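You operate a simulated robot arm through the tools that you are given. There is no shell and no other tool.

You run a simulated robot arm. Do the job below in one go: nothing can be reset, and whatever is moved stays where it is left.

JOB
Wipe the oil smear out of the hollow block's bowl with the felt pad.
Fine: clamp it first; put the felt pad back and open the clamp after. Set down upright: felt pad. What is to be rubbed or washed off counts as gone when no trace of it is left.

Only the result counts: the job must be done as asked and must still hold three seconds after the hand-in. Knocking over, shifting, dropping, spilling or breaking anything else fails it.

ROBOT AND FRAMES
A 6-joint arm with a two-finger parallel gripper, fixed in place. Base frame: the origin is on the floor under the middle of its stand, x ahead of it, y to its left, z up; the work surface is at about z = 0.88. Units: m, rad, N and s.
With the tool pointing down near the work surface it reaches from about 0.36 to 0.76 m from the base axis. Its first joint turns from -1.152 to 1.152 rad. Payload 2.45 kg.
The TCP is the grasp point between the finger pads, 0.024 m short of the fingertips. In the tool frame z runs along the fingers and y along their closing line. Largest opening 0.068 m; finger width 0.017, thickness 0.01; the body of the gripper, 0.04 by 0.07 m, starts 0.041 m behind the TCP.
Orientation is told as [roll, pitch, yaw] about the base's x, y, z axes, in that order, counted from this pose: with the fingers straight down and closing along the base's y, the tool's x points along the base's -x, its y along +y and its z along -z.

CONTROLS
- The arm moves only by the tool step_arm. Its arguments are lists of equal length, an entry for each row: "translation": the shift along the tool's x, y, z in m, a list of three; "turn": the turn, a rotation vector about the tool's x, y, z in rad, a list of three; "jaw": the finger opening in m, from 0 to 0.068. In form: {"translation": [[dx, dy, dz], ...], "turn": [[wx, wy, wz], ...], "jaw": [jaw, ...]}. A call has 1 to 20 rows; each row shifts and turns the commanded pose from where the row before left it, along the tool's axes as they then stand. A row lasts 0.2 s, in which the tool goes at most 0.05 m and 0.15 rad; a call with a longer step from one row to the next is refused whole, and so is a gripper value outside its range. A pose out of reach is approached as far as the arm can. The call stops where the force on the tool passes 40 N (or 10 N more than at its start, if that is more) or the arm is blocked; 0.2 s more then pass. Each finger travels about 0.108 m/s and halts on what it meets, pressing with about 25 N; the grip force reading is that of the motor and also rises with nothing between the fingers. The clock runs only during rows and for 0.2 s after the last one: add rows that do not move to give the fingers time. The reply holds the time, the measured pose of the TCP, the force on the tool along the base axes, the opening and the grip force, in the units named above and with some noise, with the torque about the TCP (base axes, N m) and any sound that the robot's microphone picked up, and new pictures: "views" is both (left out), scene, wrist or none.
- Cameras (640 x 400 px; columns grow to the right, rows downward): "scene" is fixed at [0.1779, 0.4226, 1.4689]; the picture's right is [-0.64, -0.76, 0.00], its down [-0.41, 0.34, -0.85] and it looks along [0.65, -0.55, -0.53] (base axes); focal length 376 px, centre (320, 200). "wrist" rides on the gripper at [0.084, 0.011, -0.075] in the tool frame; the picture's right is [-0.13, 0.99, 0.00], its down [-0.60, -0.08, -0.79] and it looks along [-0.79, -0.10, 0.61] (tool axes); focal length 251 px, centre (320, 200).
- point_at(camera, pixels): there is no depth. For up to 12 entries [column, row, z] of the newest picture of that camera ("zoom" is the newest enlarged one), the place [x, y] in the base frame at which the ray of that pixel passes the height z, good to about 0.002 m. No time passes.
- zoom(camera, box): a new picture of the part [left, top, right, bottom] of that camera's present view, enlarged. No time passes.
- hand_in(): hands the job in; it is judged then, once.

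Open the gripper and draw the arm clear of the work before you hand the job in, unless the task says otherwise.

The tools are called after "Request:" as a command line: name --argument value ..., lists and objects as JSON in quotes. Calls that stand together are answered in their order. step_arm: Moves the arm, as the interface text tells. Its arguments: {"type":"object","properties":{"translation":{"type":"array","items":{"type":"array","items":{"type":"number"}}},"turn":{"type":"array","items":{"type":"array","items":{"type":"number"}}},"jaw":{"type":"array","items":{"type":"number"}},"views":{"type":"string","enum":["both","scene","wrist","none"]}},"required":["translation","turn","jaw"]} The other tools are called the same way: point_at (camera, pixels) gives the place at which the rays of pixels pass given heights; zoom (camera, box) takes an enlarged picture of a part of a camera's view; hand_in () hands the job in.

At the start:

```text
t: 0.0
ee_pos: [0.5001, -0.0417, 1.22]
tool_rot: [-0.001, 0.001, 0.002]
force: [-0.4, 0.5, -0.8]
torque: [0.0, 0.0, 0.01]
grip_width: 0.068
grasp_force: 0.0
```

scene: 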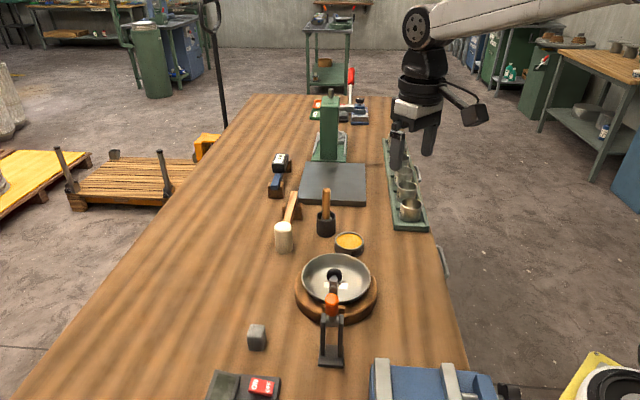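
wrist: 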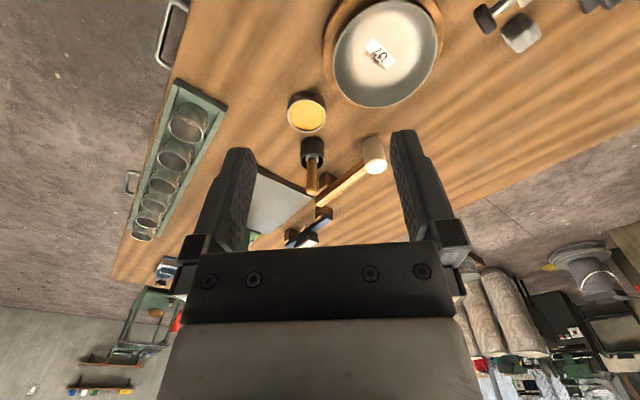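

The scene shows a bowl on a wooden ring near (336,280), a toggle clamp with a red handle near (333,310), and several small items. I zoom in to identify the felt pad, the clamp and the smear.

Request:
zoom --camera "scene" --box '[260, 220, 420, 380]'

Request:
zoom --camera "scene" --box '[240, 80, 440, 260]'

Request:
zoom --camera "scene" --box '[180, 300, 340, 400]'

Request:
zoom --camera "wrist" --box '[240, 0, 560, 200]'

```text
2.50 times, centred on (340, 300) of scene
```

zoom: 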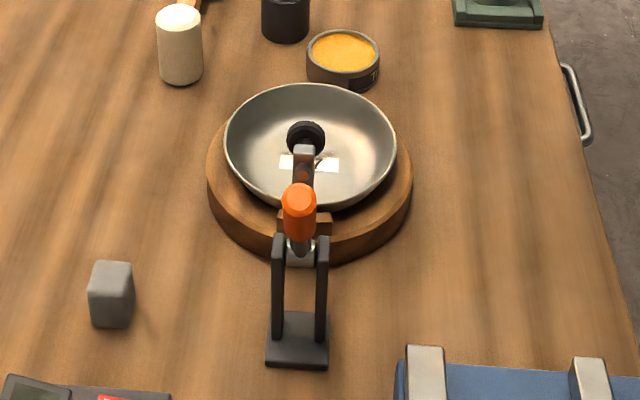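

```text
2.22 times, centred on (340, 170) of scene
```

zoom: 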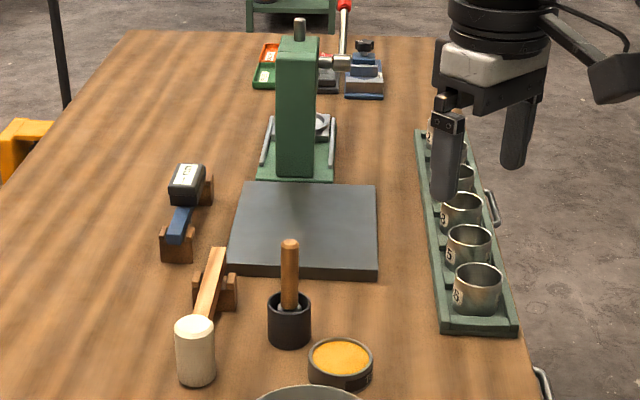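

```text
4.00 times, centred on (260, 350) of scene
```

zoom: 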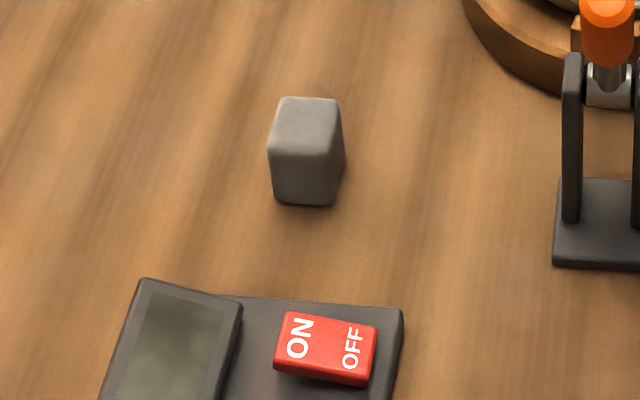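

```text
2.00 times, centred on (400, 100) of wrist
```

zoom: 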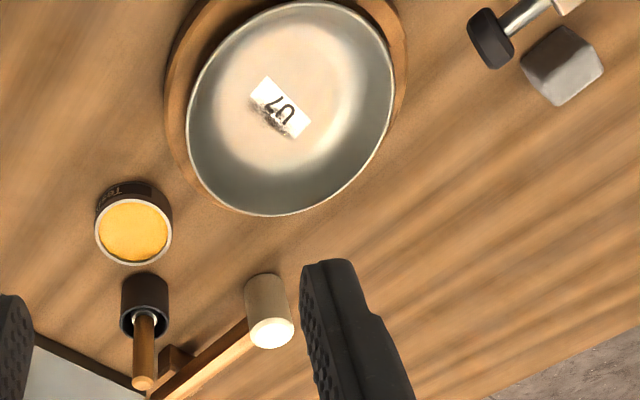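

The grey block at (257,337) looks like the felt pad, and the orange-handled toggle clamp with its black foot near (336,275) stands beside the bowl on its wooden block. I locate these points in base coordinates.

Request:
point_at --camera "scene" --pixels '[[257, 350, 0.88], [248, 349, 0.88], [265, 349, 0.88], [332, 362, 0.88], [318, 365, 0.88], [344, 366, 0.88], [322, 350, 0.88], [344, 350, 0.88], [296, 290, 0.88], [378, 290, 0.88], [336, 322, 0.88], [336, 300, 0.9]]'

Request:
point_at --camera "wrist" --pixels '[[380, 52, 0.9], [334, 60, 0.92], [436, 40, 0.92], [385, 0, 0.92], [376, 107, 0.92], [520, 45, 0.88], [485, 18, 0.95], [485, 18, 1.0], [485, 18, 1.05], [308, 115, 0.91], [375, 165, 0.91], [310, 150, 0.91]]'

Request:
zoom --camera "wrist" --box '[440, 0, 640, 100]'

Request:
zoom --camera "wrist" --box '[320, 0, 450, 110]'

Request:
zoom --camera "scene" --box '[290, 245, 390, 325]'

```text
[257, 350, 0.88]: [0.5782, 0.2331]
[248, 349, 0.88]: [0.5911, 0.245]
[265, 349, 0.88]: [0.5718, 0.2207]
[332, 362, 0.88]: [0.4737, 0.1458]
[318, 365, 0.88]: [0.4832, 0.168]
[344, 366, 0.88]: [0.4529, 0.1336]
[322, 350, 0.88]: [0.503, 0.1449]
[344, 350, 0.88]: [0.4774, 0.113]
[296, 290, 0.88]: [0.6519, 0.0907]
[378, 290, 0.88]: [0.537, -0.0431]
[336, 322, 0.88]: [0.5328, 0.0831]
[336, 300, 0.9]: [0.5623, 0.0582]
```

```text
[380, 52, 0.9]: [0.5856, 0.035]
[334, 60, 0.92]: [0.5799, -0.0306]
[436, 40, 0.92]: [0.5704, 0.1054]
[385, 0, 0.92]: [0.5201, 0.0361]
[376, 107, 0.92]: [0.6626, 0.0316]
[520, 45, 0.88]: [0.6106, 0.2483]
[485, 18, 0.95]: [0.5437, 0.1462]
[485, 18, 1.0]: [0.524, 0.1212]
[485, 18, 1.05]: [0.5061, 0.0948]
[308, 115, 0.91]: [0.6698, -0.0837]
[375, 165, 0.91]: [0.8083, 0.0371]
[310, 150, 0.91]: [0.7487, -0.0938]
```

```text
3.20 times, centred on (540, 50) of wrist
```

zoom: 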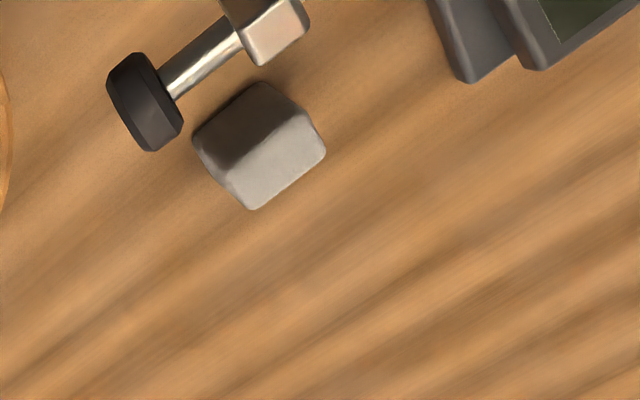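

```text
3.64 times, centred on (385, 55) of wrist
```

zoom: 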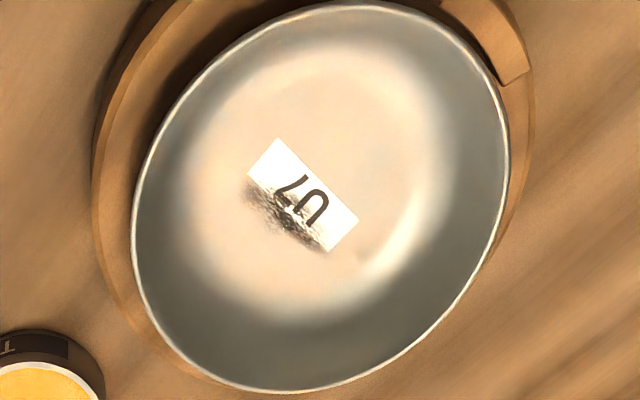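

```text
5.00 times, centred on (340, 285) of scene
```

zoom: 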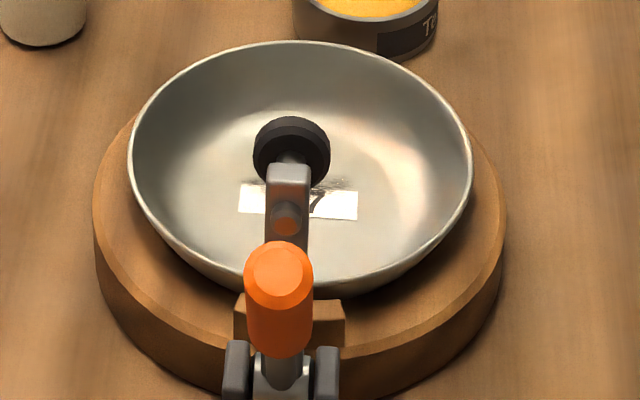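

The smear is a dark patch by the label at the bowl's bottom, and the clamp foot is up in the air at roughly (0.516,0.104,1.03). I swing the wrist camera round to look at the clamp from the side.

Request:
step_arm --translation '[[-0.01, -0.043, 0], [-0.01, -0.043, 0], [-0.01, -0.043, 0], [0, 0, 0], [0, 0, 0], [0, 0, 0], [0, 0, 0], [0, 0, 0], [0, 0, 0], [0, 0, 0]]' --turn '[[0, 0, 0], [0, 0, 0], [0, 0, 0], [0, 0, -0.131], [0, 0, -0.131], [0, 0, -0.131], [0, 0, -0.131], [0, 0, -0.131], [0, 0, -0.131], [0, 0, 0]]' --jaw '[0.068, 0.068, 0.068, 0.068, 0.068, 0.068, 0.068, 0.068, 0.068, 0.068]' --views "both"

```text
t: 2.2
ee_pos: [0.5313, -0.1717, 1.2198]
tool_rot: [0.0, 0.0, 0.789]
force: [0.4, -0.6, 0.0]
torque: [0.03, -0.02, 0.02]
grip_width: 0.0677
grasp_force: 0.0
```

scene: 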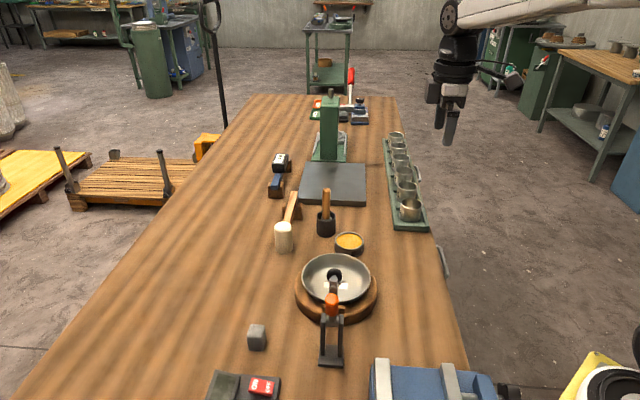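
wrist: 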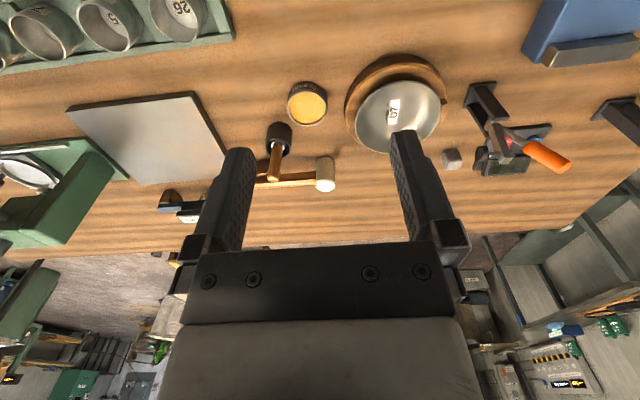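

The wrist view now shows the clamp from the side near (500,120). I zoom in on it.

Request:
zoom --camera "wrist" --box '[430, 60, 590, 190]'

Request:
zoom --camera "wrist" --box '[330, 40, 470, 160]'

```text
3.08 times, centred on (510, 125) of wrist
```

zoom: 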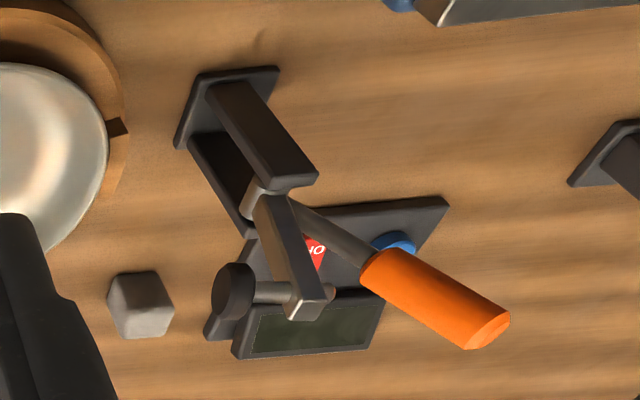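

```text
3.33 times, centred on (400, 100) of wrist
```

zoom: 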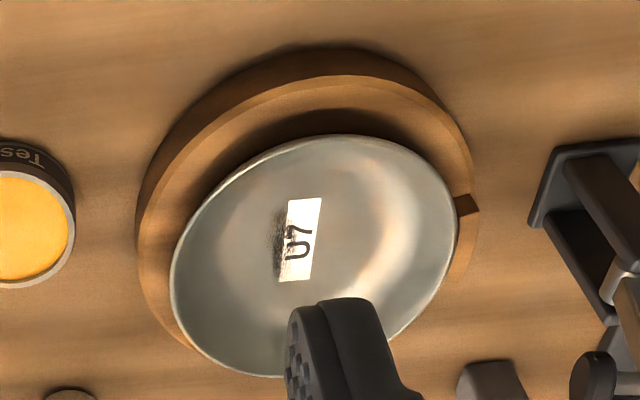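

I can see the clamp has two uprights, a pivot pin, an upright arm with a foot facing the bowl, and an orange handle leaning back. I triangulate its key points with both cameras.

Request:
point_at --camera "wrist" --pixels '[[487.3, 123.4, 0.94], [487.3, 123.4, 0.97], [482.4, 154.2, 1.0], [482.4, 154.2, 1.03], [565, 167, 1.0], [565, 167, 1.04], [527.9, 147.7, 0.96], [527.9, 147.7, 1.0], [480.8, 94.2, 0.885], [503.5, 160.7, 1.0], [503.5, 160.7, 1.04], [452, 157, 0.9]]'

Request:
point_at --camera "scene" --pixels '[[334.4, 275.4, 1.0], [334.4, 275.4, 1.03], [332, 299, 1.0], [332, 299, 1.04], [333, 319, 0.96], [333, 319, 1.0], [333, 322, 0.94], [333, 322, 0.97], [332, 354, 0.885], [337, 280, 1.0], [337, 280, 1.04], [257, 332, 0.91]]'

Request:
zoom --camera "scene" --box '[300, 285, 370, 375]'

```text
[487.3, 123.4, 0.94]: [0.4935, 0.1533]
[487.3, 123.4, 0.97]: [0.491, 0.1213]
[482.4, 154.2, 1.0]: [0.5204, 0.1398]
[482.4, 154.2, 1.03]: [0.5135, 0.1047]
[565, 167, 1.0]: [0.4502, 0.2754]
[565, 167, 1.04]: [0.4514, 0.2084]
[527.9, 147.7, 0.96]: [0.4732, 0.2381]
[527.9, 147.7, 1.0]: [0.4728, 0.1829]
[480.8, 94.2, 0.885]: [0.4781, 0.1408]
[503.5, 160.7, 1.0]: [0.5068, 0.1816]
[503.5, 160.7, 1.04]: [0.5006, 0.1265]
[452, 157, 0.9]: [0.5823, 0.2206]
```

```text
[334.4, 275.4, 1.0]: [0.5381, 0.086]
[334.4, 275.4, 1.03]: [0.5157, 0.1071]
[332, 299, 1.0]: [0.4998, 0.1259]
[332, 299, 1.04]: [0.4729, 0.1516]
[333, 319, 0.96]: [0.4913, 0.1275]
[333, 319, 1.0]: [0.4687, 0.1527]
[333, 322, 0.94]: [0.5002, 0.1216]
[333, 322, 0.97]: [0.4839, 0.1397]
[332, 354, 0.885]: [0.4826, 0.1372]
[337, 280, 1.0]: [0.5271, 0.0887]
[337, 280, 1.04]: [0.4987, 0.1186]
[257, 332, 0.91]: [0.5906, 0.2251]
```

```text
4.44 times, centred on (335, 330) of scene
```

zoom: 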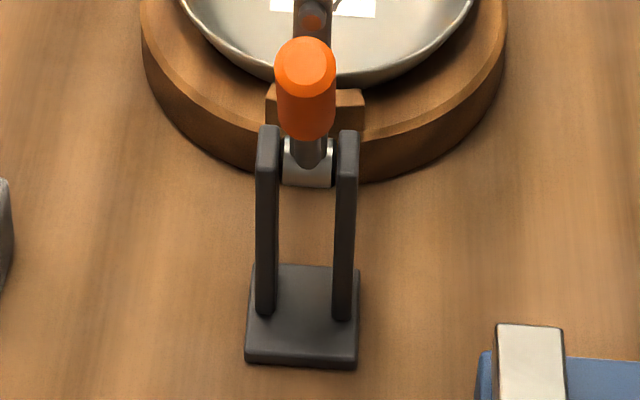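

The clamp pivot is near (0.491,0.133,0.958), the foot at about (0.515,0.105,1.03) and the handle end at about (0.454,0.167,1.065). I look more closely at the other tools to be sure which one is the felt pad.

Request:
zoom --camera "wrist" --box '[250, 70, 350, 200]'

Request:
zoom --camera "scene" --box '[260, 175, 380, 260]'

Request:
zoom --camera "scene" --box '[235, 315, 285, 360]'

Request:
zoom --camera "wrist" --box '[430, 135, 480, 175]'

```text
3.08 times, centred on (300, 135) of wrist
```

zoom: 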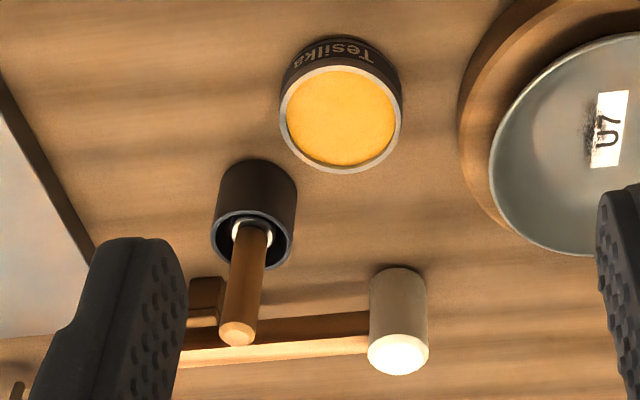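

```text
4.71 times, centred on (320, 218) of scene
```

zoom: 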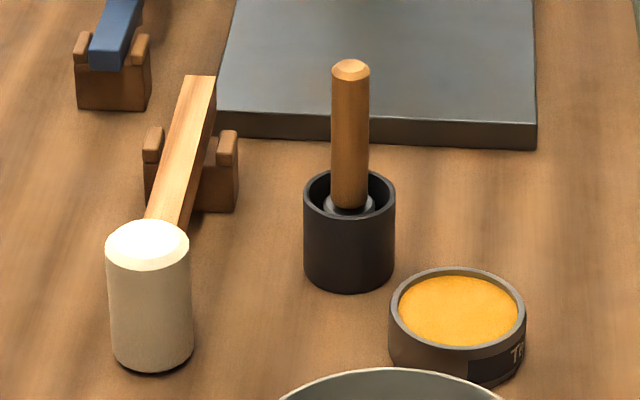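

```text
8.89 times, centred on (260, 338) of scene
```

zoom: 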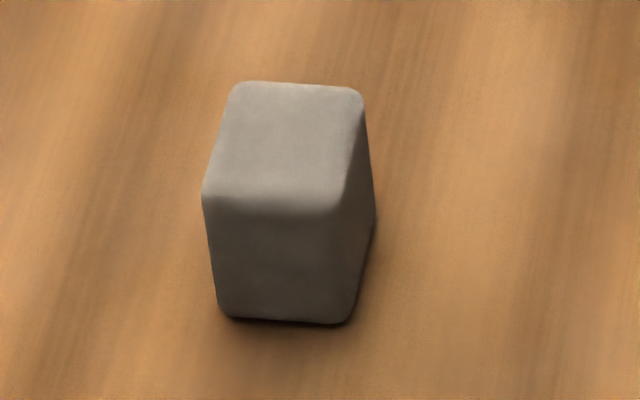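

```text
10.00 times, centred on (455, 155) of wrist
```

zoom: 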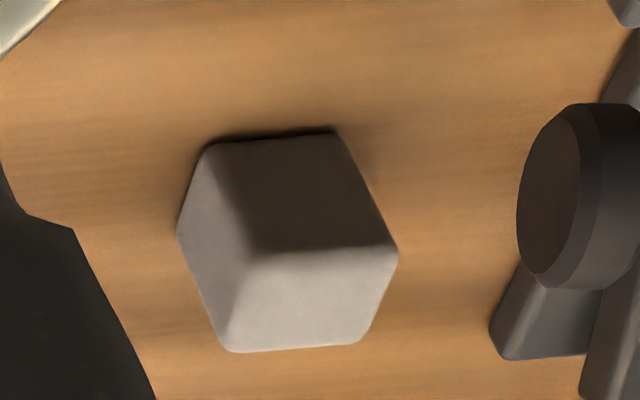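

The grey rounded block is the felt pad; the stick in the black cup is a brush. I now close the fingers and go over behind the clamp handle, at about (0.426,0.196), staying high.

Request:
step_arm --translation '[[-0.0233, 0.0416, 0], [-0.0233, 0.0416, 0], [-0.0233, 0.0416, 0], [-0.0233, 0.0416, 0], [-0.0233, 0.0416, 0], [-0.0233, 0.0416, 0], [-0.0233, 0.0416, 0], [-0.0233, 0.0416, 0], [0, 0, 0]]' --turn '[[0, 0, 0], [0, 0, 0], [0, 0, 0], [0, 0, 0], [0, 0, 0], [0, 0, 0], [0, 0, 0], [0, 0, 0], [0, 0, 0]]' --jaw '[0.05, 0.03, 0.01, 0, 0, 0, 0, 0, 0]' --views "both"

```text
t: 4.2
ee_pos: [0.4251, 0.1971, 1.2188]
tool_rot: [-0.001, -0.001, 0.788]
force: [0.5, -0.5, 0.5]
torque: [0.02, -0.01, -0.02]
grip_width: 0.0001
grasp_force: 23.8
```

scene: 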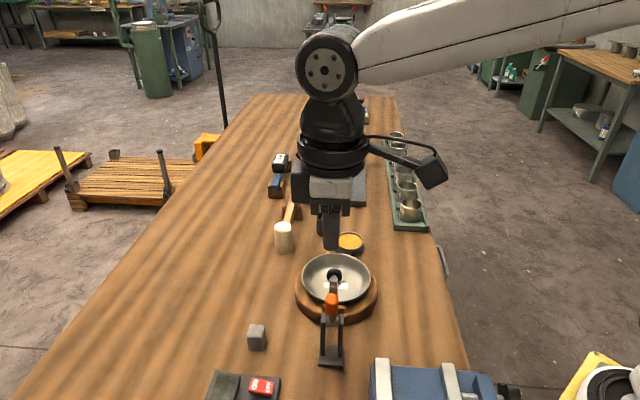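
wrist: 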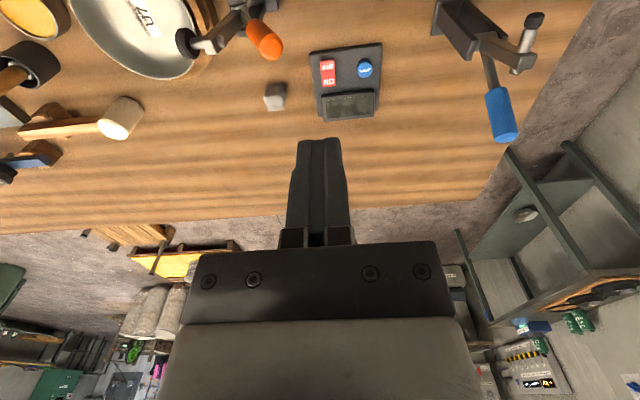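

From here the orange handle end shows at about (270,50) in the wrist view, and a second, blue-handled clamp stands farther off. I zoom in to refine the handle's line.

Request:
zoom --camera "wrist" --box '[160, 0, 320, 100]'

Request:
zoom --camera "wrist" --box '[250, 30, 410, 130]'

```text
4.00 times, centred on (240, 50) of wrist
```

zoom: 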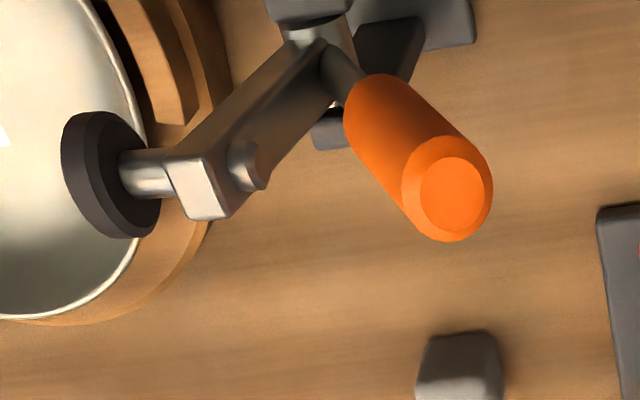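

```text
4.00 times, centred on (330, 80) of wrist
```

zoom: 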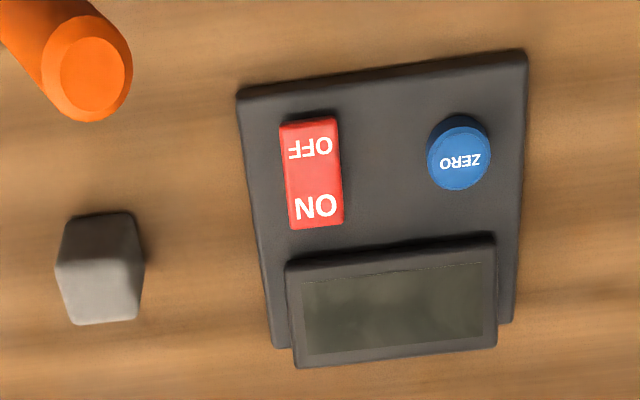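

Now I compute the handle line from this view.

Request:
point_at --camera "wrist" --pixels '[[272.5, 48.3, 1.05], [272.5, 48.3, 1.06], [272.5, 48.3, 1.07], [253.75, 25, 0.98], [253.75, 25, 1.0], [253.75, 25, 1.02], [185, 43.75, 1.03], [210, 48.75, 1.04], [240, 5, 0.96], [269, 97, 0.9]]'

Request:
point_at --camera "scene" --pixels '[[331, 298, 1.05], [331, 298, 1.06], [331, 298, 1.07], [333, 314, 0.98], [333, 314, 1.0], [333, 314, 1.02], [334.4, 275.4, 1.03], [335, 308, 0.92], [335, 308, 0.93]]'

```text
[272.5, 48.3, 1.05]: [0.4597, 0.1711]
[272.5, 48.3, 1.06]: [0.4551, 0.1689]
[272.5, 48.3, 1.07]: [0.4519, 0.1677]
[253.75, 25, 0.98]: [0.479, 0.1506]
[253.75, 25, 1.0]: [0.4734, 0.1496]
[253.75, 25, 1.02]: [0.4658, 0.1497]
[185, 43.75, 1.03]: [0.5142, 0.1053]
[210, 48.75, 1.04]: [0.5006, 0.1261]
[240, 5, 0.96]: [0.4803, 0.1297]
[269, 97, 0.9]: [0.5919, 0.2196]
```

```text
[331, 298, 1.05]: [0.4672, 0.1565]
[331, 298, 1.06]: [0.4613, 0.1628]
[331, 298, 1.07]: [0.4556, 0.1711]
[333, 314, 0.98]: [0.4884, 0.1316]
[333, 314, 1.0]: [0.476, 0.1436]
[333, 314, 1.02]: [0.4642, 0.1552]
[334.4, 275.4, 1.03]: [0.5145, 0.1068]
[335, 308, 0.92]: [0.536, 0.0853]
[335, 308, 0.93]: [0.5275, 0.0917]
```

The handle end is at (0.454,0.168,1.066), radius about 0.012. I descend behind it until the fingertips are at z≈1.035, then push slowly forward toward the bowl and watch the force.

Request:
step_arm --translation '[[0, 0, 0.04], [0, 0, 0.04], [0, 0, 0.04], [0, 0, 0.04], [0, 0, 0], [0, -0.01, 0], [0, -0.01, 0], [0, -0.01, 0], [0, -0.01, 0], [0, 0, 0]]' --turn '[[0, 0, 0], [0, 0, 0], [0, 0, 0], [0, 0, 0], [0, 0, 0], [0, 0, 0], [0, 0, 0], [0, 0, 0], [0, 0, 0], [0, 0, 0]]' --jaw '[0, 0, 0, 0, 0, 0, 0, 0, 0, 0]' --views "both"

```text
t: 6.4
ee_pos: [0.454, 0.1673, 1.0593]
tool_rot: [-0.001, -0.001, 0.787]
force: [-1.0, 1.1, 1.3]
torque: [-0.04, -0.05, 0.03]
grip_width: 0.0
grasp_force: 23.6
```

scene: 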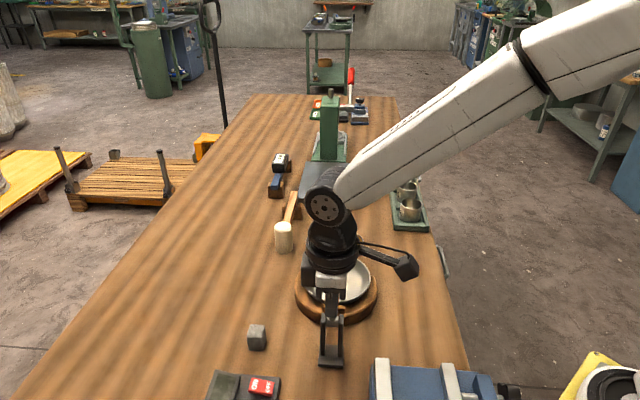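
wrist: 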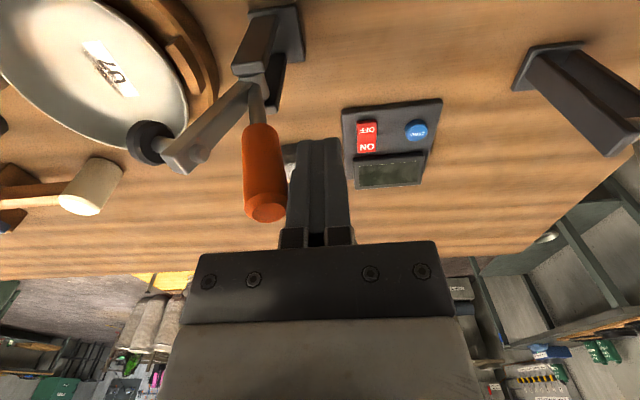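

Contact made with only about 1.5 N, and the handle and arm rotate together (handle now nearly upright at (262,170)). I keep pushing forward.

Request:
step_arm --translation '[[0, -0.01, 0], [0, -0.01, 0], [0, -0.01, 0], [0, -0.01, 0], [0, 0, 0]]' --turn '[[0, 0, 0], [0, 0, 0], [0, 0, 0], [0, 0, 0], [0, 0, 0]]' --jaw '[0, 0, 0, 0, 0]' --views "both"

```text
t: 7.6
ee_pos: [0.484, 0.139, 1.061]
tool_rot: [-0.001, 0.0, 0.787]
force: [-0.5, 0.8, -0.7]
torque: [0.03, 0.03, -0.01]
grip_width: 0.0
grasp_force: 23.6
```

scene: 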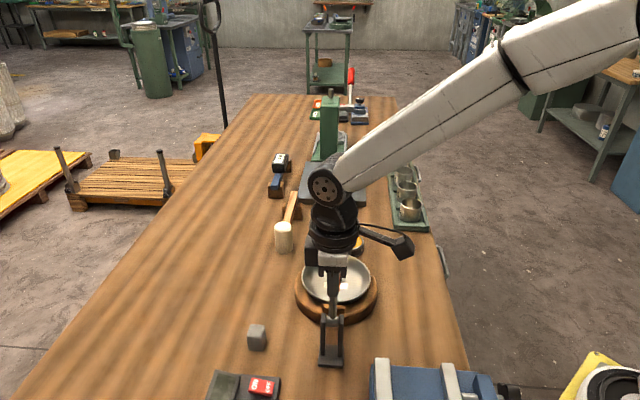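
wrist: 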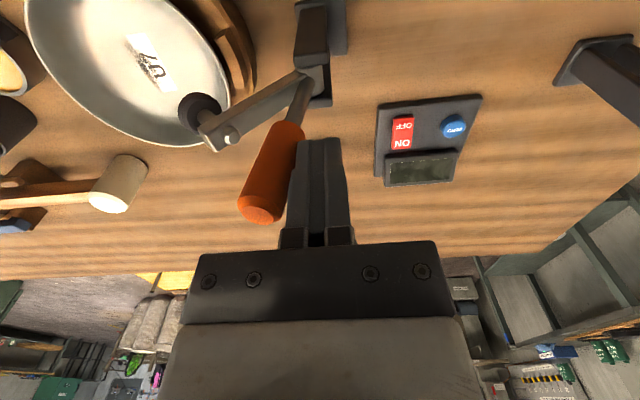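

The handle has passed vertical and the arm with its foot is swinging toward the block; forces stay near 1 N. I continue along the arc, forward and slightly down.

Request:
step_arm --translation '[[0, -0.0112, 0.001], [0, -0.0112, 0.001], [0, -0.0112, 0.001], [0, -0.0102, 0.003], [0, -0.0102, 0.003], [0, 0, 0]]' --turn '[[0, 0, 0], [0, 0, 0], [0, 0, 0], [0, 0, 0], [0, 0, 0], [0, 0, 0]]' --jaw '[0, 0, 0, 0, 0, 0]' --views "both"

```text
t: 9.0
ee_pos: [0.5219, 0.1014, 1.0514]
tool_rot: [-0.001, 0.001, 0.787]
force: [-0.2, 0.8, 0.0]
torque: [-0.03, -0.03, -0.04]
grip_width: 0.0
grasp_force: 23.3
```

scene: 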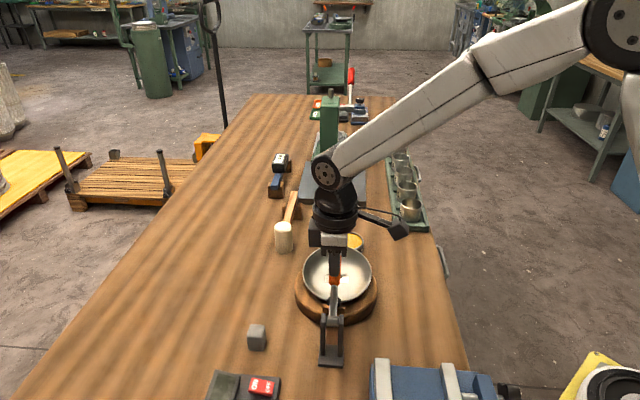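
wrist: 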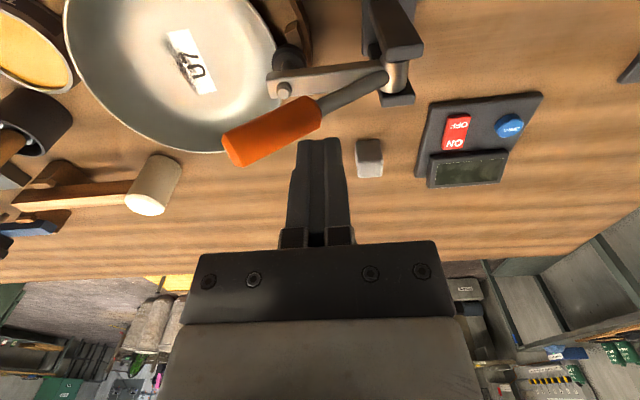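

The arm is nearly level and the foot is close to the block's tab at (290,55). I continue with small forward-down steps until it seats.

Request:
step_arm --translation '[[0, -0.0085, 0.0075], [0, -0.0085, 0.0075], [0, 0, 0]]' --turn '[[0, 0, 0], [0, 0, 0], [0, 0, 0]]' --jaw '[0, 0, 0]' --views "both"

Request:
zoom --camera "wrist" --box '[200, 0, 440, 150]'

```text
t: 9.6
ee_pos: [0.5292, 0.0947, 1.0436]
tool_rot: [0.006, 0.0, 0.788]
force: [-13.1, 3.0, 15.1]
torque: [-0.07, 0.2, -0.05]
grip_width: 0.0
grasp_force: 24.1
stopped in row 2: the force on the tool passed its limit at 59 N (the readings are from after the stop); the commanded pose is now the measured one
```

scene: 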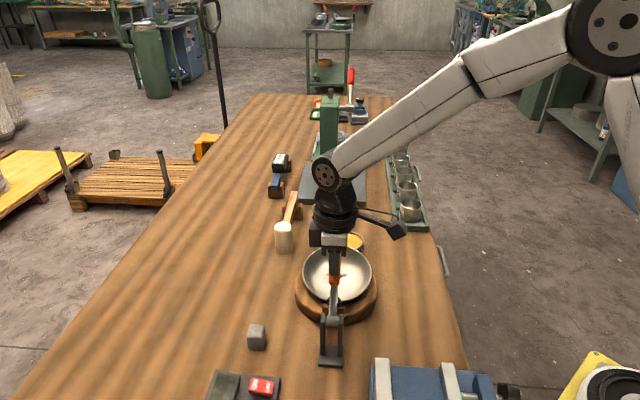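
wrist: 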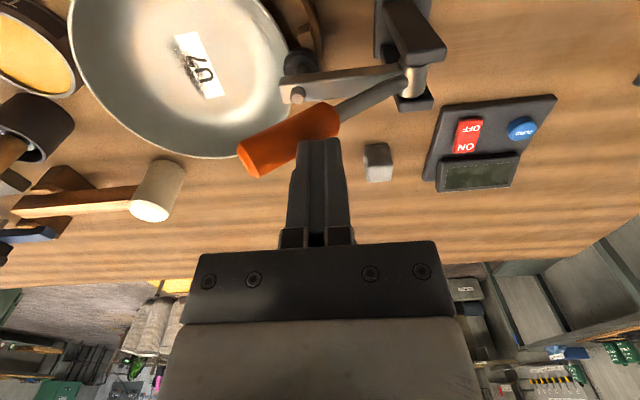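

```text
2.67 times, centred on (320, 75) of wrist
```

zoom: 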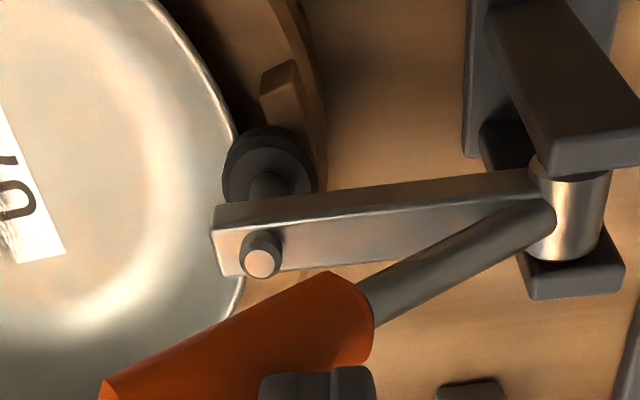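

A force of 59 N stopped the move, so the foot seems to have met something near the tab. I lift off the handle to see whether the clamp stays shut and where the foot sits.

Request:
step_arm --translation '[[0, 0.005, -0.03], [0, 0.005, -0.04], [0, 0.03, -0.03], [0, 0.04, 0], [0, 0.04, 0], [0, 0, 0]]' --turn '[[0, 0, 0], [0, 0, 0], [0, 0, 0], [0, 0, 0], [0, 0, 0], [0, 0, 0]]' --jaw '[0, 0, 0, 0, 0, 0]' --views "both"

Request:
zoom --camera "scene" --box '[290, 245, 390, 325]'

Request:
zoom --camera "wrist" --box '[100, 0, 300, 125]'

```text
t: 11.0
ee_pos: [0.4462, 0.178, 1.1435]
tool_rot: [0.006, 0.0, 0.787]
force: [-0.1, 0.1, -0.3]
torque: [-0.01, -0.03, 0.0]
grip_width: 0.0005
grasp_force: 23.8
```

scene: 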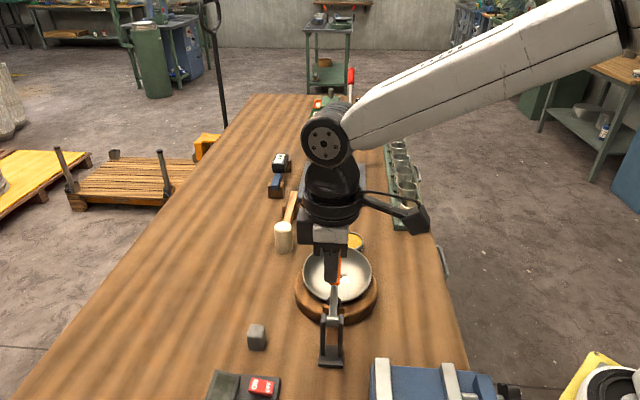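
wrist: 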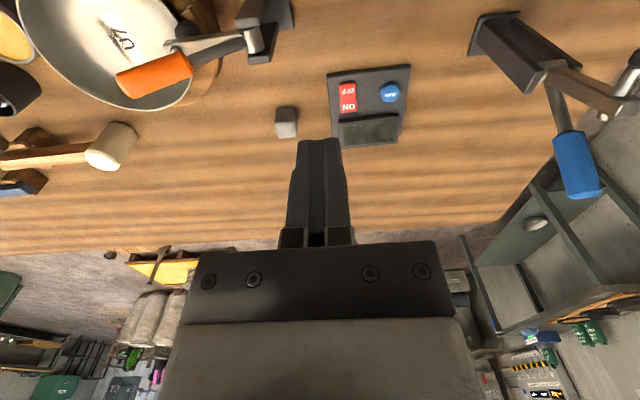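

```text
5.00 times, centred on (340, 285) of scene
```

zoom: 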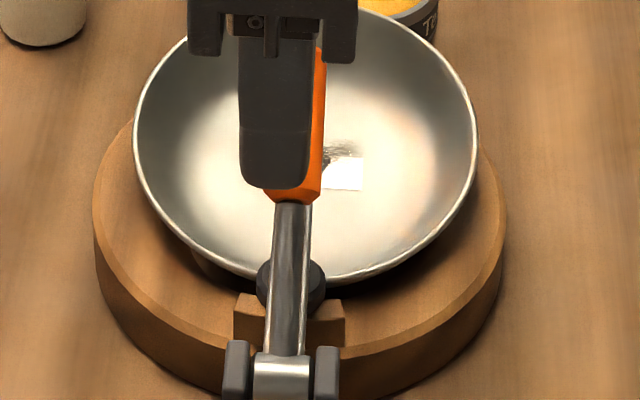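

```text
3.20 times, centred on (200, 62) of wrist
```

zoom: 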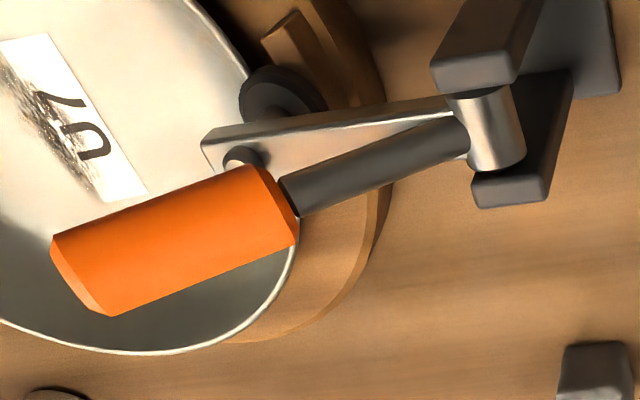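

The bowl now looks displaced or tilted compared with before: the label's right end moved from about (348,286) to (349,279). I move the arm clear to inspect the clamp, foot and bowl properly.

Request:
step_arm --translation '[[0, 0, -0.04], [0, 0, -0.04], [0.0288, -0.0381, 0], [0.0288, -0.0381, 0], [0.0288, -0.0381, 0], [0.0288, -0.0381, 0], [0.0288, -0.0381, 0], [0.0288, -0.0381, 0], [0.0288, -0.0381, 0], [0.0288, -0.0381, 0], [0, 0, 0]]' --turn '[[0, 0, 0], [0, 0, 0], [0, 0, 0], [0, 0, 0], [0, 0, 0], [0, 0, 0], [0, 0, 0], [0, 0, 0], [0, 0, 0], [0, 0, 0], [0, 0, 0]]' --jaw '[0, 0, 0, 0, 0, 0, 0, 0, 0, 0, 0]' --views "both"

Request:
zoom --camera "scene" --box '[290, 245, 390, 325]'

Request:
zoom --camera "wrist" --box '[330, 30, 570, 180]'

```text
t: 13.4
ee_pos: [0.4987, -0.2002, 1.2205]
tool_rot: [0.005, 0.001, 0.788]
force: [0.0, 0.4, 0.4]
torque: [0.02, 0.01, -0.01]
grip_width: 0.0
grasp_force: 23.9
```

scene: 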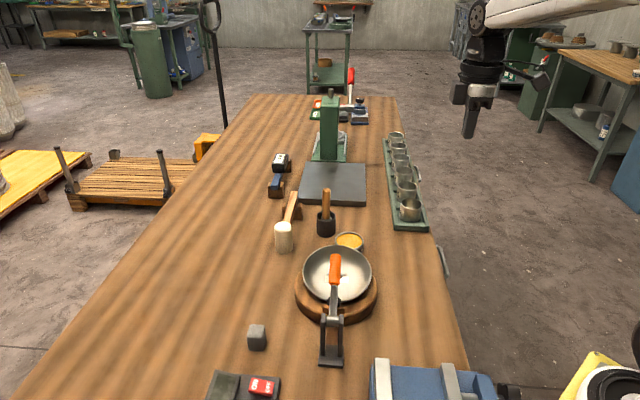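
wrist: 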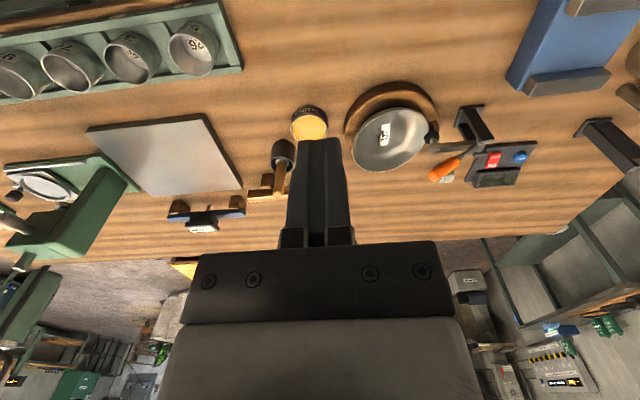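

```text
5.00 times, centred on (340, 285) of scene
```

zoom: 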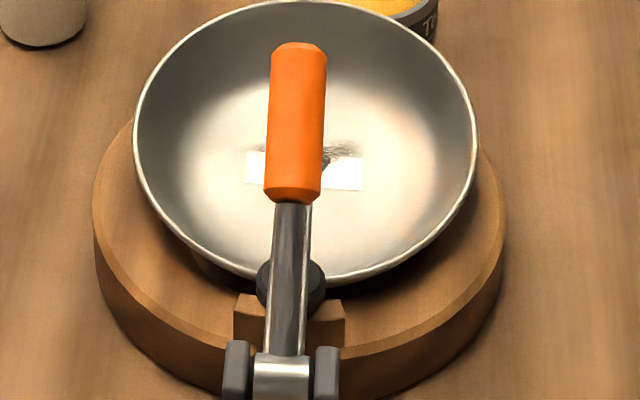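

```text
2.67 times, centred on (450, 105) of wrist
```

zoom: 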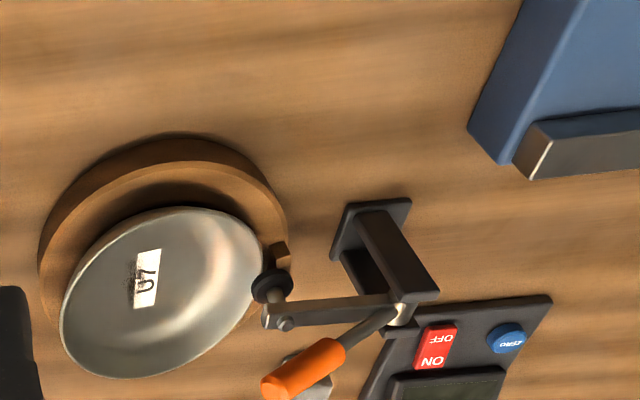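

The bowl is clearly tilted: the foot pressed its near rim down (far rim went from row 253 up to 245). I bring the wrist camera low and close for a side view of the foot, tab and rim.

Request:
step_arm --translation '[[-0.039, 0.0223, 0], [-0.039, 0.0223, 0], [-0.039, 0.0223, 0], [0, 0, 0.04], [0, 0, 0.04], [0, 0, 0.04], [0, 0, 0.04], [0, 0, 0.04], [0, 0, 0]]' --turn '[[0, 0, 0], [0, 0, 0], [0, 0, 0], [0, 0, 0], [0, 0, 0], [0, 0, 0], [0, 0, 0], [0, 0, 0], [0, 0, 0]]' --jaw '[0, 0, 0, 0, 0, 0, 0, 0, 0]' --views "wrist"

Request:
zoom --camera "wrist" --box '[350, 50, 590, 200]'

```text
t: 15.4
ee_pos: [0.5344, -0.0699, 1.0221]
tool_rot: [0.005, 0.0, 0.787]
force: [0.6, -0.4, 0.3]
torque: [0.03, -0.02, 0.02]
grip_width: 0.0004
grasp_force: 24.4
```

wrist: 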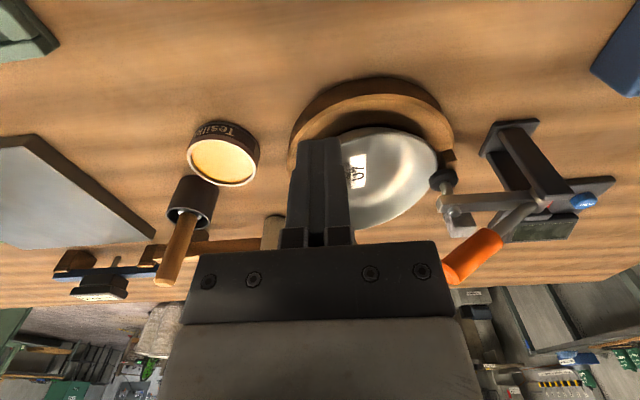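

```text
2.67 times, centred on (470, 125) of wrist
```

zoom: 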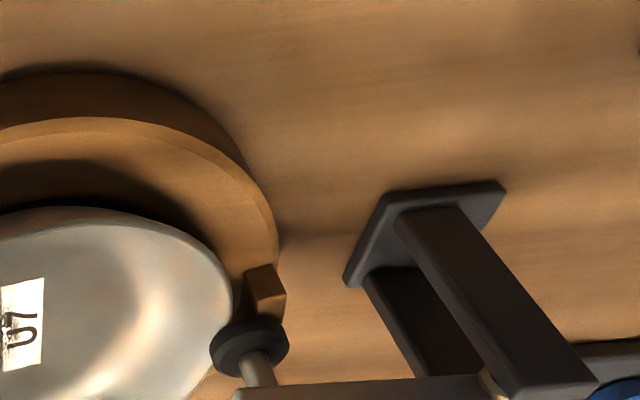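

The foot at (440,180) sits right at both the tab and the bowl rim. I zoom in tighter there.

Request:
zoom --camera "wrist" --box '[400, 140, 500, 215]'

Request:
zoom --camera "wrist" --box '[280, 60, 480, 260]'

```text
5.33 times, centred on (450, 178) of wrist
```

zoom: 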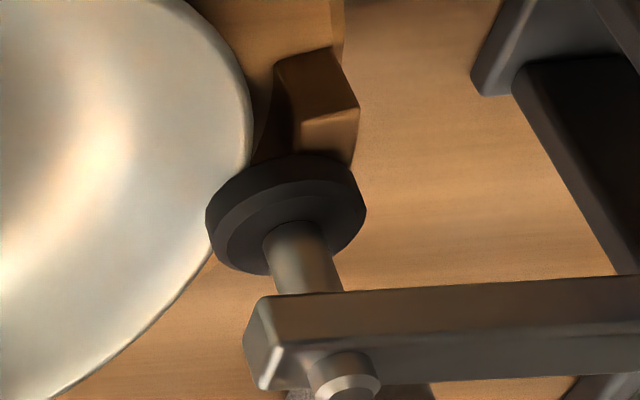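

```text
2.00 times, centred on (380, 160) of wrist
```

zoom: 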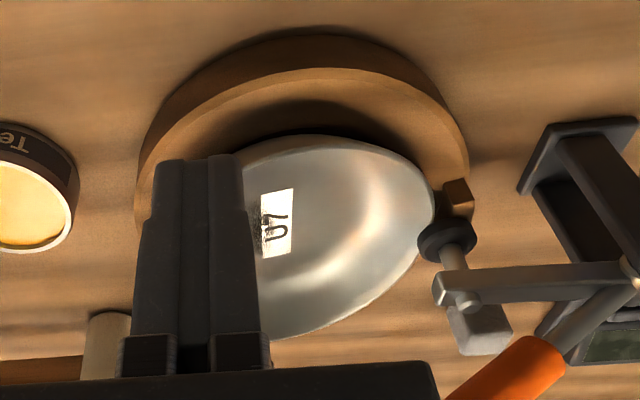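

The foot disc rests on the block's wooden tab, but its edge has shoved the loose bowl sideways. I triangulate the foot, the tab, and the bowl rim now.

Request:
point_at --camera "wrist" --pixels '[[444.4, 185.5, 0.93], [444.4, 185.5, 0.92], [451, 164, 0.91], [451, 164, 0.92], [436, 145, 0.93], [436, 145, 0.94], [394, 226, 0.95], [394, 226, 0.97], [350, 130, 0.93], [450, 135, 0.9], [540, 200, 0.958], [520, 200, 0.97]]'

Request:
point_at --camera "scene" --pixels '[[334.2, 301.6, 0.93], [334.2, 301.6, 0.92], [336, 245, 0.96], [336, 245, 0.98], [302.6, 270, 0.95], [371.6, 270, 0.95], [336, 302, 0.93], [335.8, 255, 1.0], [335.8, 255, 1.02], [349, 279, 0.9]]'

Request:
zoom --camera "scene" --box '[315, 290, 355, 325]'

```text
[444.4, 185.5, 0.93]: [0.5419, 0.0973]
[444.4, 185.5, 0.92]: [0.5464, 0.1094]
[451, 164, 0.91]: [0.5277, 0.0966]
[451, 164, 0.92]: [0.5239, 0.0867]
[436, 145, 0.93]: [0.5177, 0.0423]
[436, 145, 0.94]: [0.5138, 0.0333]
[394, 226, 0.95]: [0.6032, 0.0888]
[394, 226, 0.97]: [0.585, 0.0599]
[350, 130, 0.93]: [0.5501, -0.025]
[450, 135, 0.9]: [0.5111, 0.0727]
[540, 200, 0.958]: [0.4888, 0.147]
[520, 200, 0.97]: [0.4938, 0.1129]
```

```text
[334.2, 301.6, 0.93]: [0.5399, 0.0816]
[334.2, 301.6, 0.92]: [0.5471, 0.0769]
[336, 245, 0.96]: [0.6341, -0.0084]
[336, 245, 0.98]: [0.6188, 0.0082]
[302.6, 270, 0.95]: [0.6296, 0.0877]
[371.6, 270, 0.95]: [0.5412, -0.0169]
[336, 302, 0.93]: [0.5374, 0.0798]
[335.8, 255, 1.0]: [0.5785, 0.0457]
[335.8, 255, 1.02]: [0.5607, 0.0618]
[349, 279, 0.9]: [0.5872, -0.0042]
```

```text
11.43 times, centred on (335, 308) of scene
```

zoom: 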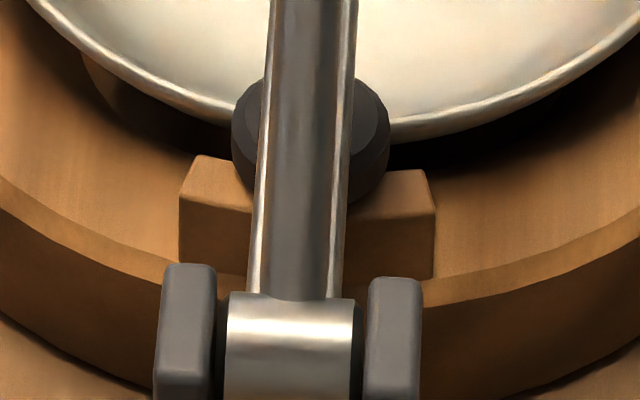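

The foot may be pinning the bowl's rim rather than being fully down on the tab, so I need a low side view. I tilt the tool so the wrist camera looks nearly level and go down beside the block.

Request:
step_arm --translation '[[0, 0, 0], [0, 0, 0], [0, 0, 0], [0.0225, -0.0024, 0.0291], [0.0225, -0.0024, 0.0291], [0, 0, 0]]' --turn '[[0, -0.15, 0], [0, -0.15, 0], [0, -0.15, 0], [0, 0, 0], [0, 0, 0], [0, 0, 0]]' --jaw '[0, 0, 0, 0, 0, 0]' --views "wrist"

Request:
zoom --camera "wrist" --box '[360, 110, 600, 260]'

```text
t: 16.8
ee_pos: [0.5271, -0.0837, 0.9478]
tool_rot: [0.005, -0.451, 0.785]
force: [0.6, -0.1, 0.4]
torque: [0.01, 0.0, -0.03]
grip_width: 0.0
grasp_force: 23.4
```

wrist: 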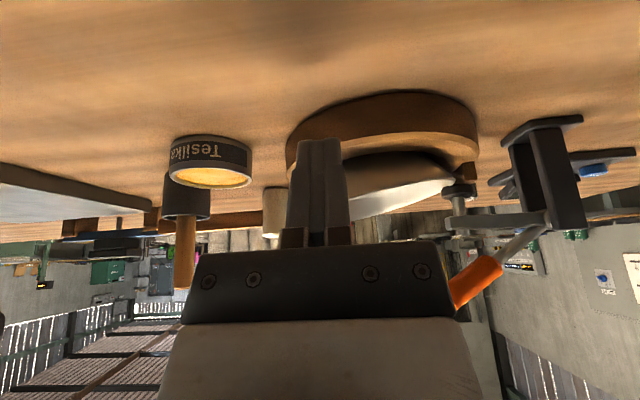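

```text
2.67 times, centred on (480, 185) of wrist
```

zoom: 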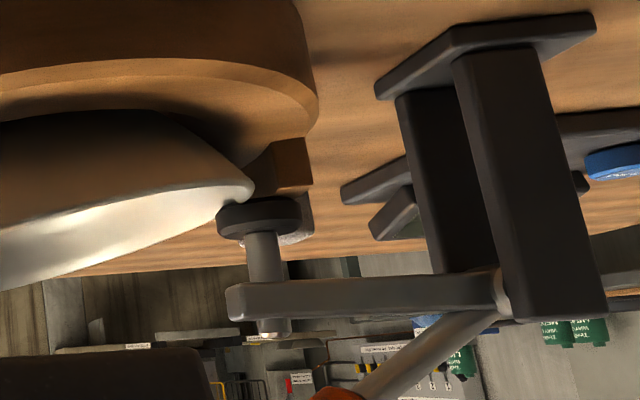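

This side view (upside down) shows the disc just over the tab with the bowl rim caught under its inner edge. I zoom in closer.

Request:
zoom --camera "wrist" --box '[430, 155, 510, 215]'

Request:
zoom --camera "wrist" --box '[330, 100, 490, 220]'

```text
6.67 times, centred on (470, 185) of wrist
```

zoom: 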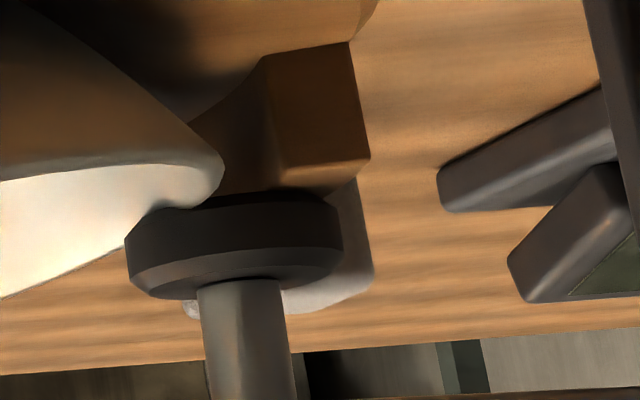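

```text
3.33 times, centred on (410, 160) of wrist
```

zoom: 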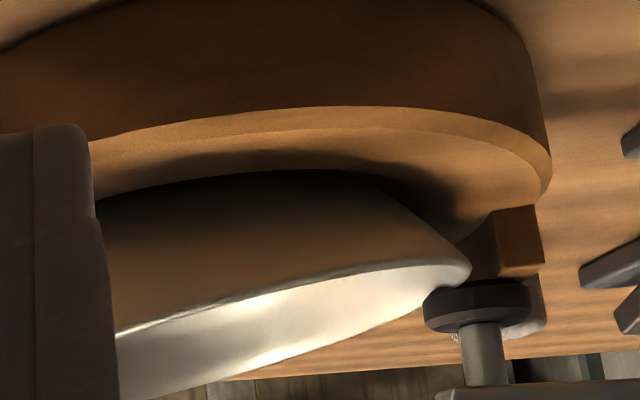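

The disc presses the near rim down against the tab's saddle, about level with the tab top, so the bowl is now pinned by the clamp. I raise the arm, level the tool, and go look at the felt pad from above.

Request:
step_arm --translation '[[-0.0181, 0, -0.0375], [-0.0181, 0, -0.0375], [-0.0181, 0, -0.0375], [-0.0181, 0, -0.0375], [-0.0181, 0, -0.0375], [-0.0181, 0, -0.0375], [0, 0, 0], [0, 0, 0], [0, 0, 0], [0, 0, 0]]' --turn '[[0, 0, 0], [0, 0, 0], [0, 0, 0], [0, 0, 0], [0, 0, 0], [0, 0, 0], [0, 0.15, 0], [0, 0.15, 0], [0, 0.15, 0], [0, 0, 0]]' --jaw '[0, 0, 0, 0, 0, 0, 0, 0, 0, 0]' --views "wrist"

```text
t: 19.0
ee_pos: [0.5275, -0.0847, 1.1997]
tool_rot: [0.006, 0.001, 0.786]
force: [-0.1, 0.1, 0.8]
torque: [0.01, 0.01, 0.01]
grip_width: 0.0001
grasp_force: 24.0
```

wrist: 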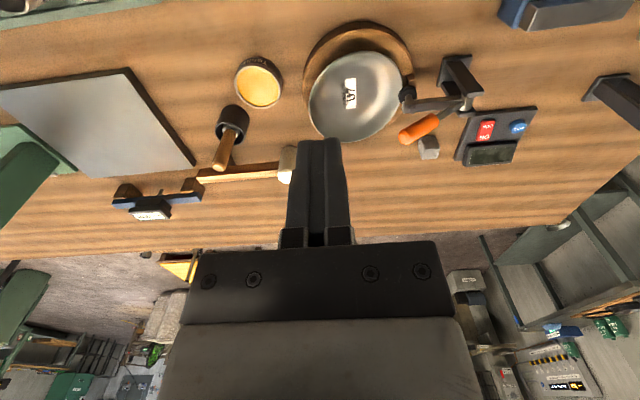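

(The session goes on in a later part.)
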